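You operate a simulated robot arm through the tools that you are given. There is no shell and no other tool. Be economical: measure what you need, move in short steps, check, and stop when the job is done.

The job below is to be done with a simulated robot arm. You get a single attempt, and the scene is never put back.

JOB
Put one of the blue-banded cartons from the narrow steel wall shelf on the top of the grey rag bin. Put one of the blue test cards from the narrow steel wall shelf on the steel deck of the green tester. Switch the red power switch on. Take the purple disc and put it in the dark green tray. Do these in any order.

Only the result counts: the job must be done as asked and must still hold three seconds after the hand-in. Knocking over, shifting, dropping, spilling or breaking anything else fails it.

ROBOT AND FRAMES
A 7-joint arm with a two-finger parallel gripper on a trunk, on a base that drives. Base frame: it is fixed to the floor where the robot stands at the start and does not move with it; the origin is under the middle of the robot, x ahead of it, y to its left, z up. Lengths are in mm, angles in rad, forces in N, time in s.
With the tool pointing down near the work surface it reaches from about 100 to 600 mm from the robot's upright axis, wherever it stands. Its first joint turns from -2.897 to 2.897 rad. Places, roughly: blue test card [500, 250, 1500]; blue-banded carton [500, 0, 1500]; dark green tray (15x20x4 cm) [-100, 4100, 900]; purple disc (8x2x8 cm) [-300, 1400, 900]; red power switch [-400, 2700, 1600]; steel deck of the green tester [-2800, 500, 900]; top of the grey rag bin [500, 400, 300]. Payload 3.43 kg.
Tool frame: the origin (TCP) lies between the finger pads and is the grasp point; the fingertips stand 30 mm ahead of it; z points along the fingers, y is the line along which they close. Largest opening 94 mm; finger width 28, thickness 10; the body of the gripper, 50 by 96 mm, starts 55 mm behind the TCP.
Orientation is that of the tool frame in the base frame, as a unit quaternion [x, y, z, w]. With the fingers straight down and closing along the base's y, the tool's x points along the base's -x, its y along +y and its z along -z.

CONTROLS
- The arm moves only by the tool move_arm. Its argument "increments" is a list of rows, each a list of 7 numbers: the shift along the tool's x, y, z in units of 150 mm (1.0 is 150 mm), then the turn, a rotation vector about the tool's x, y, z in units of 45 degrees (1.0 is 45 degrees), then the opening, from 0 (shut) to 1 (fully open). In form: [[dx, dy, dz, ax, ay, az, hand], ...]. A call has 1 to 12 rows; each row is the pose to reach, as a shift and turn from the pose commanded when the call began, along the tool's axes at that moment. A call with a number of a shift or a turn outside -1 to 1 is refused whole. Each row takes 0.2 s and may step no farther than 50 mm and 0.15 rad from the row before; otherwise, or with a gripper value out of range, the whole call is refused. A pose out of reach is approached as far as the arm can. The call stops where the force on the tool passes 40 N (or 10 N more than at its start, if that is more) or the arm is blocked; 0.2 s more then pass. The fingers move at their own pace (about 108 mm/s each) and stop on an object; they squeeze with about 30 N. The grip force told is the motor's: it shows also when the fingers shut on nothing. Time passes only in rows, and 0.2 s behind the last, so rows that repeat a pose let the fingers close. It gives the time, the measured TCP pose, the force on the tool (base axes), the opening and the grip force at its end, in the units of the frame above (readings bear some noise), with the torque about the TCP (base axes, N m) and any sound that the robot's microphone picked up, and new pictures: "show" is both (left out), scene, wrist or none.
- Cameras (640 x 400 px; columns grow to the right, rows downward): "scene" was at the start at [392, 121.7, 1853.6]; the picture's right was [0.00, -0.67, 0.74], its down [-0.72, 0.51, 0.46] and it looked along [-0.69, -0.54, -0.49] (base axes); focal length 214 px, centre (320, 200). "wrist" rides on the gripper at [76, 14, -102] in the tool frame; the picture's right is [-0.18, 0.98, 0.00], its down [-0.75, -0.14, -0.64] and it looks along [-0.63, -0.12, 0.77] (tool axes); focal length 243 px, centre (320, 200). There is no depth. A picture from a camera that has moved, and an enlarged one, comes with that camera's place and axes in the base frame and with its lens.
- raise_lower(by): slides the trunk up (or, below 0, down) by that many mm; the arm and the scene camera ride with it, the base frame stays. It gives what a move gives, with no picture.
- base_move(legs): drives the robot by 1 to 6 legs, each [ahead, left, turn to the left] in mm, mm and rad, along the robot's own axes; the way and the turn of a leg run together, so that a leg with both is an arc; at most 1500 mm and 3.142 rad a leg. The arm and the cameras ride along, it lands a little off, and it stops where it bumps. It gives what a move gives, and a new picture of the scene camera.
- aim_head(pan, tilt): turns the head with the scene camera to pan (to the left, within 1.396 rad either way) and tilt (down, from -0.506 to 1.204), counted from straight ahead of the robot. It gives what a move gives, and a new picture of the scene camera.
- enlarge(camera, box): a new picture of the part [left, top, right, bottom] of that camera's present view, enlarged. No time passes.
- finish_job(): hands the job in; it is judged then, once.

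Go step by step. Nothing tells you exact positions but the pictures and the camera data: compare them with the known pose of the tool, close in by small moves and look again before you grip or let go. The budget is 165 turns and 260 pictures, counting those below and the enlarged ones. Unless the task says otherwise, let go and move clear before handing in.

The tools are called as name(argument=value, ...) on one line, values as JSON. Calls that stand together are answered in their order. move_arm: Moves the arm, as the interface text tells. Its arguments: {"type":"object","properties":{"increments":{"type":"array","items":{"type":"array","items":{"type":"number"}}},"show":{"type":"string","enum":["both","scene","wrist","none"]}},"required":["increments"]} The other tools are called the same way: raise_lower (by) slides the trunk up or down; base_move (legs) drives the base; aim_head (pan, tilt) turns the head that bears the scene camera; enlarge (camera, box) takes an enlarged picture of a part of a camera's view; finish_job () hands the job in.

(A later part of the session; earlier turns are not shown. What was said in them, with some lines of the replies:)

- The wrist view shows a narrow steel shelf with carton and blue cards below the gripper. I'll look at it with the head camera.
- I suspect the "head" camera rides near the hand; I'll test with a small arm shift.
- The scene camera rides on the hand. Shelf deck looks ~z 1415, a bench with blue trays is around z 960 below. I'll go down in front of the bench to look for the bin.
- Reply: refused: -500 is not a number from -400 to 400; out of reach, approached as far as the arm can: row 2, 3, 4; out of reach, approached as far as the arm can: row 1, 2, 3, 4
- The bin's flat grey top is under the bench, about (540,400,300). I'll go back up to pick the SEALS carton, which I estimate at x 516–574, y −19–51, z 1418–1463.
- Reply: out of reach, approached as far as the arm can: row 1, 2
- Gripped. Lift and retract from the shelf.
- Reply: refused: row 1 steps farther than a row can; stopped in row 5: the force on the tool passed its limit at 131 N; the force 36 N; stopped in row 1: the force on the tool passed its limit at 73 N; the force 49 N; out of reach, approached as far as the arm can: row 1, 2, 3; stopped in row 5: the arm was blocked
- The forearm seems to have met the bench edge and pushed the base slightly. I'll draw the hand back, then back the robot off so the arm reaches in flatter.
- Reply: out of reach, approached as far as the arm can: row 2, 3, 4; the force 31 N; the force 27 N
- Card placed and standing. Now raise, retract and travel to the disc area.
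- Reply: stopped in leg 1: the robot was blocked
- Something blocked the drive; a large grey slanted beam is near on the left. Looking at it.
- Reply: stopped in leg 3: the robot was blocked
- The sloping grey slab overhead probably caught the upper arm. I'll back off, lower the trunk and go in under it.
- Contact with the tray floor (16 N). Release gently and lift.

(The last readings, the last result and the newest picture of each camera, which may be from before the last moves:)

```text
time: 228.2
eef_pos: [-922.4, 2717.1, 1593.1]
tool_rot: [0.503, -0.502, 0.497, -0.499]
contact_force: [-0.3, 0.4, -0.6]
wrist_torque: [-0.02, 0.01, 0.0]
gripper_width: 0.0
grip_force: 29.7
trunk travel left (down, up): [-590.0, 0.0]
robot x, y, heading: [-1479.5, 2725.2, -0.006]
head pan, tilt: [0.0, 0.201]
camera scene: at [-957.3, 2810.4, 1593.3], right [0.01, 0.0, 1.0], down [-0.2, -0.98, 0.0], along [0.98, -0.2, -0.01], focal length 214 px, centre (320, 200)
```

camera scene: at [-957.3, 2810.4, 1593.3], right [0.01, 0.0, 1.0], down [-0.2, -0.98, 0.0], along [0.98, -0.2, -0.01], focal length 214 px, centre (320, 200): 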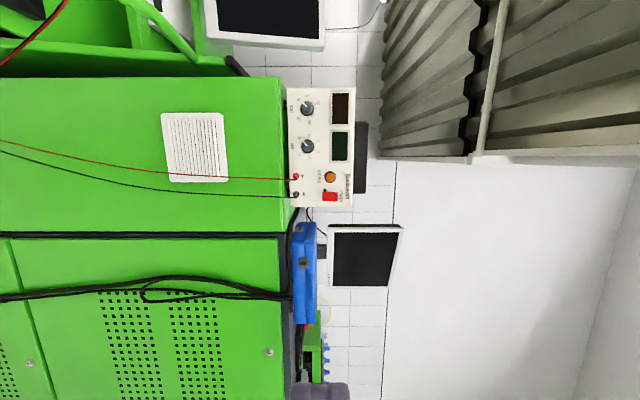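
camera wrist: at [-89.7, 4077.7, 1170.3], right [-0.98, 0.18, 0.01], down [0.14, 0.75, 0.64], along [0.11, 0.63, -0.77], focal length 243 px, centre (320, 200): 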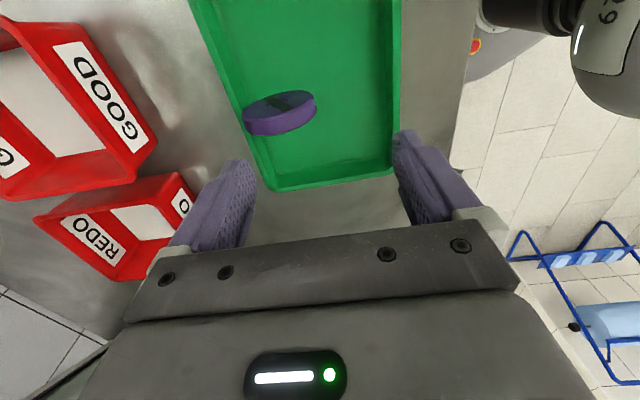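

base_move(legs=[[330, 0, 0.003]])

enlarge(camera="wrist", box=[0, 0, 640, 400])

enlarge(camera="scene", box=[260, 120, 420, 280])

```text
time: 230.4
eef_pos: [-593.9, 2717.2, 1592.9]
tool_rot: [0.503, -0.501, 0.497, -0.5]
contact_force: [0.2, 0.1, 0.7]
wrist_torque: [0.0, -0.02, -0.01]
gripper_width: 0.0
grip_force: 30.6
trunk travel left (down, up): [-590.0, 0.0]
robot x, y, heading: [-1153.0, 2722.8, -0.002]
head pan, tilt: [0.0, 0.201]
camera scene: at [-629.2, 2811.0, 1592.9], right [0.01, 0.0, 1.0], down [-0.19, -0.98, 0.0], along [0.98, -0.19, -0.01], focal length 214 px, centre (320, 200)
```

scene: 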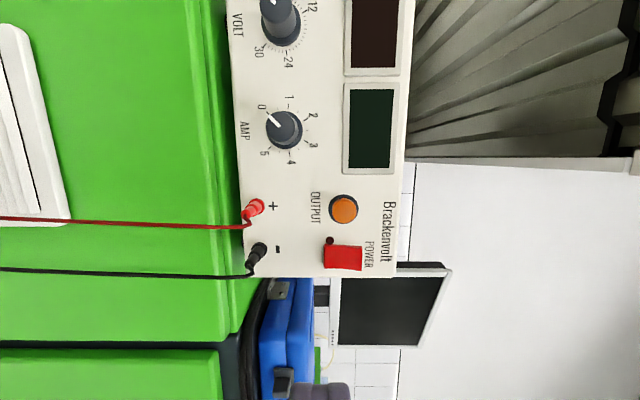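

```text
1.00 times, centred on (320, 200) of wrist (not enlarged: the box is as wide or as high as the picture)
camera zoom: at [-698.0, 2640.7, 1579.0], right [-0.01, 0.19, -0.98], down [-0.64, 0.75, 0.15], along [0.76, 0.64, 0.11], focal length 243 px, centre (320, 200)
```

zoom: 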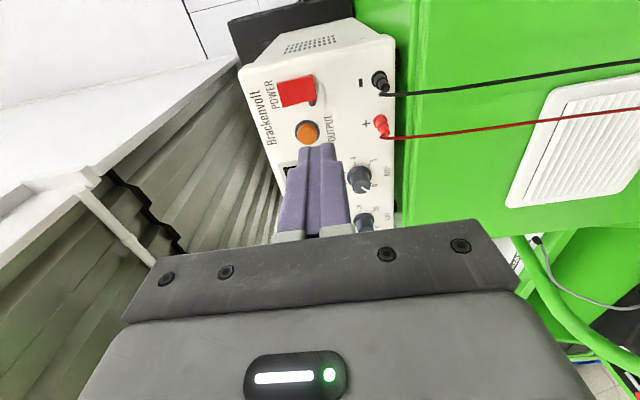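

```text
2.50 times, centred on (340, 200) of scene
camera zoom: at [-629.2, 2811.0, 1592.9], right [0.01, 0.0, 1.0], down [-0.19, -0.98, 0.0], along [0.98, -0.19, -0.01], focal length 536 px, centre (270, 200)
```

zoom: 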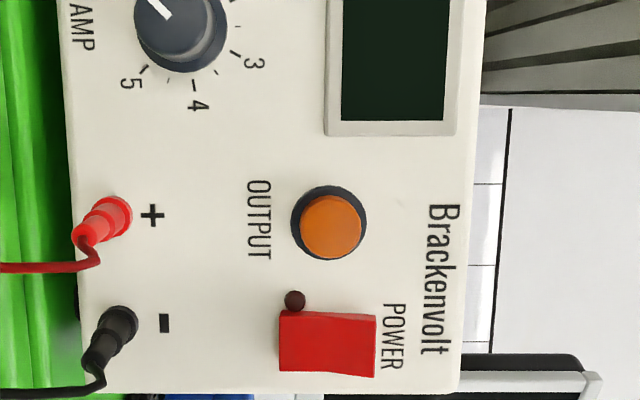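

enlarge(camera="wrist", box=[250, 55, 350, 125])

```text
5.71 times, centred on (300, 90) of wrist
camera zoom: at [-698.0, 2640.7, 1579.0], right [-0.01, 0.19, -0.98], down [-0.64, 0.75, 0.15], along [0.76, 0.64, 0.11], focal length 1386 px, centre (434, 829)
```

zoom: 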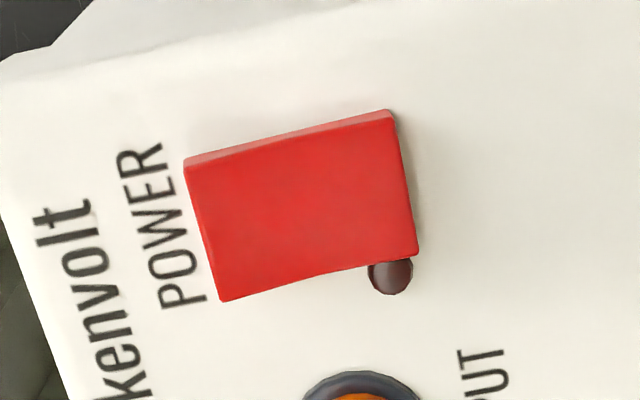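

move_arm(increments=[[0.01, -0.22, 0, 0, 0, 0, 0], [0.01, -0.22, 0.25, 0, 0, 0, 0], [0.01, -0.22, 0.5, 0, 0, 0, 0], [0.01, -0.22, 0.66, 0, 0, 0, 0]], show="both")

```text
time: 231.4
eef_pos: [-494.6, 2717.1, 1624.3]
tool_rot: [0.502, -0.501, 0.496, -0.501]
contact_force: [-0.3, 0.2, -0.2]
wrist_torque: [-0.03, -0.03, -0.03]
gripper_width: 0.0
grip_force: 30.1
trunk travel left (down, up): [-590.0, 0.0]
robot x, y, heading: [-1149.3, 2730.5, -0.0]
head pan, tilt: [0.0, 0.201]
camera scene: at [-529.8, 2810.5, 1624.3], right [0.01, 0.0, 1.0], down [-0.19, -0.98, 0.0], along [0.98, -0.19, -0.01], focal length 214 px, centre (320, 200)
camera wrist: at [-598.6, 2640.2, 1610.4], right [-0.01, 0.19, -0.98], down [-0.64, 0.75, 0.15], along [0.76, 0.64, 0.11], focal length 243 px, centre (320, 200)
```

scene: 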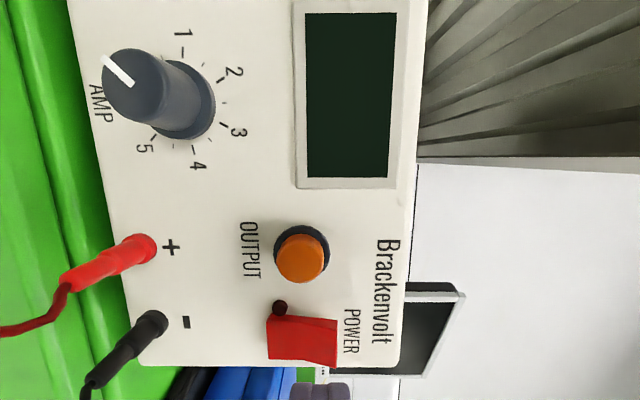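
wrist: 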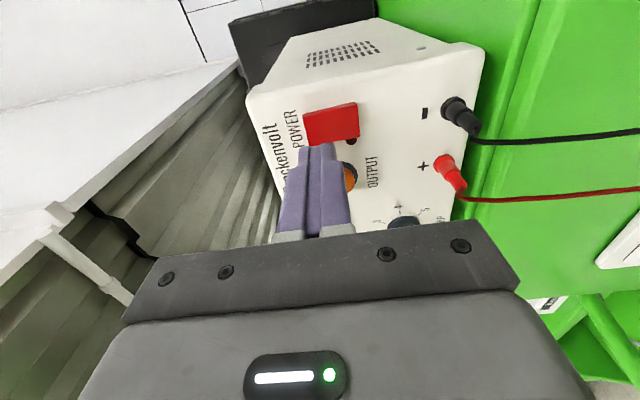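

move_arm(increments=[[0.02, -0.02, 0.08, 0, 0, 0, 0], [0.02, -0.02, 0.14, 0, 0, 0, 0], [0.02, -0.02, 0.18, 0, 0, 0, 0], [0.02, -0.02, 0.21, 0, 0, 0, 0], [0.02, -0.02, 0.24, 0, 0, 0, 0]], show="both")

```text
time: 232.6
eef_pos: [-465.9, 2713.8, 1629.4]
tool_rot: [0.503, -0.501, 0.496, -0.5]
contact_force: [-20.3, 1.0, -2.5]
wrist_torque: [0.0, 0.24, -0.15]
gripper_width: 0.0
grip_force: 30.1
trunk travel left (down, up): [-590.0, 0.0]
robot x, y, heading: [-1151.1, 2729.7, -0.002]
head pan, tilt: [0.0, 0.201]
camera scene: at [-500.9, 2807.3, 1629.1], right [0.01, 0.0, 1.0], down [-0.19, -0.98, 0.0], along [0.98, -0.19, -0.01], focal length 214 px, centre (320, 200)
camera wrist: at [-569.7, 2637.1, 1615.2], right [-0.01, 0.19, -0.98], down [-0.64, 0.75, 0.15], along [0.76, 0.63, 0.11], focal length 243 px, centre (320, 200)
```

scene: 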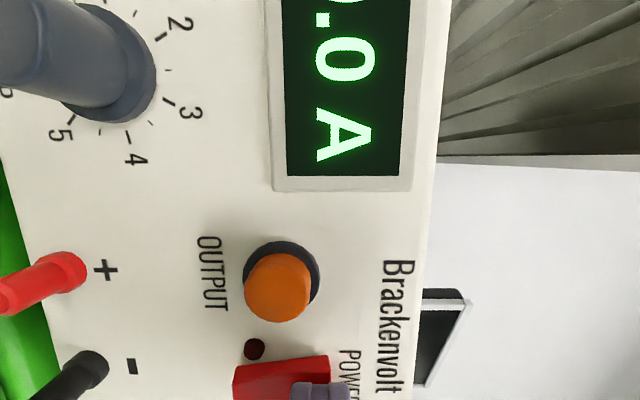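
wrist: 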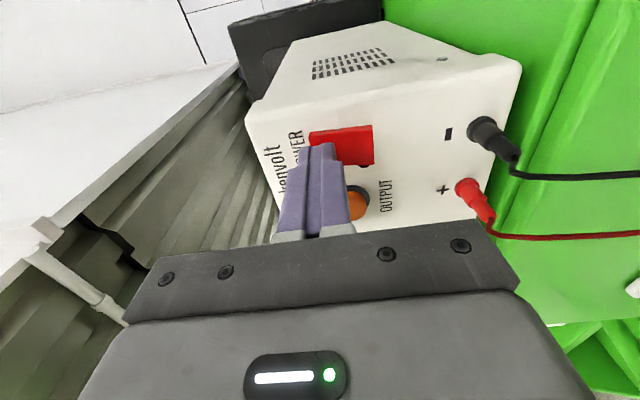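

The display lit up. Retract and check it stays on.

move_arm(increments=[[0, 0, -0.2, 0, 0, 0, 0], [0, 0, -0.5, 0, 0, 0, 0], [0, 0, -0.8, 0, 0, 0, 0], [0, 0, -1, 0, 0, 0, 0]], show="both")

```text
time: 233.6
eef_pos: [-612.1, 2714.0, 1629.4]
tool_rot: [0.502, -0.501, 0.496, -0.501]
contact_force: [-0.5, 0.5, 0.0]
wrist_torque: [-0.04, 0.0, -0.04]
gripper_width: 0.0
grip_force: 30.0
trunk travel left (down, up): [-590.0, 0.0]
robot x, y, heading: [-1152.3, 2728.0, -0.005]
head pan, tilt: [0.0, 0.201]
camera scene: at [-647.2, 2806.8, 1628.8], right [0.01, 0.0, 1.0], down [-0.19, -0.98, 0.0], along [0.98, -0.19, -0.01], focal length 214 px, centre (320, 200)
camera wrist: at [-715.9, 2636.6, 1614.8], right [-0.01, 0.19, -0.98], down [-0.65, 0.75, 0.15], along [0.76, 0.64, 0.11], focal length 243 px, centre (320, 200)
```

scene: 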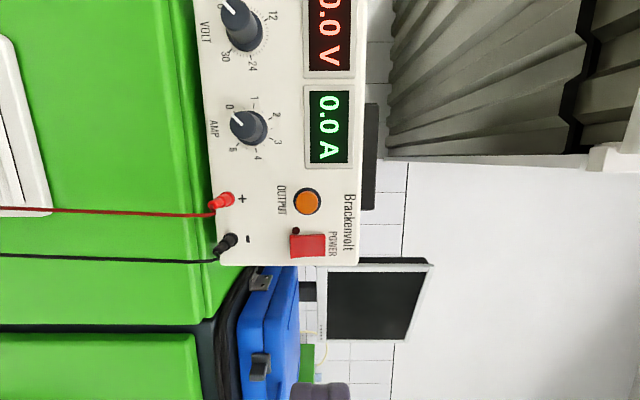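
wrist: 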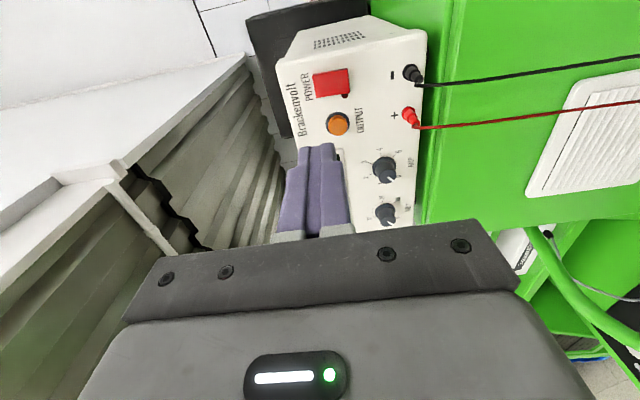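

The power is on and stays on, and the carton, card and disc are all placed, with the hand clear. Handing in.

finish_job()

```text
The job is handed in.
```

I did all four parts and handed the job in; I did not see a verdict.

- **Carton:** the SEALS carton is on top of the grey rag bin, about 50 mm in from the bin's nearest edge.
- **Card:** the blue Q-2 test card is standing upright on the steel deck of the green tester.
- **Switch:** the red power switch is on. Its displays lit up and stayed lit after I drew the hand back.
- **Disc:** the purple disc is in the dark green tray. After release it rolled to the far wall and was standing on its edge when last seen, as I drove away.

The arm hit things three times:
- **Steel bench, twice:** both times on the way to the rag bin. The gripper hit the bench with 131 N. Then the forearm probably caught it, which pushed the robot back slightly.
- **Near the tray bench:** two drives were stopped short, apparently by a sloping grey structure overhead.

I saw nothing displaced in the views afterwards, but I did not go back to check each spot before handing in.
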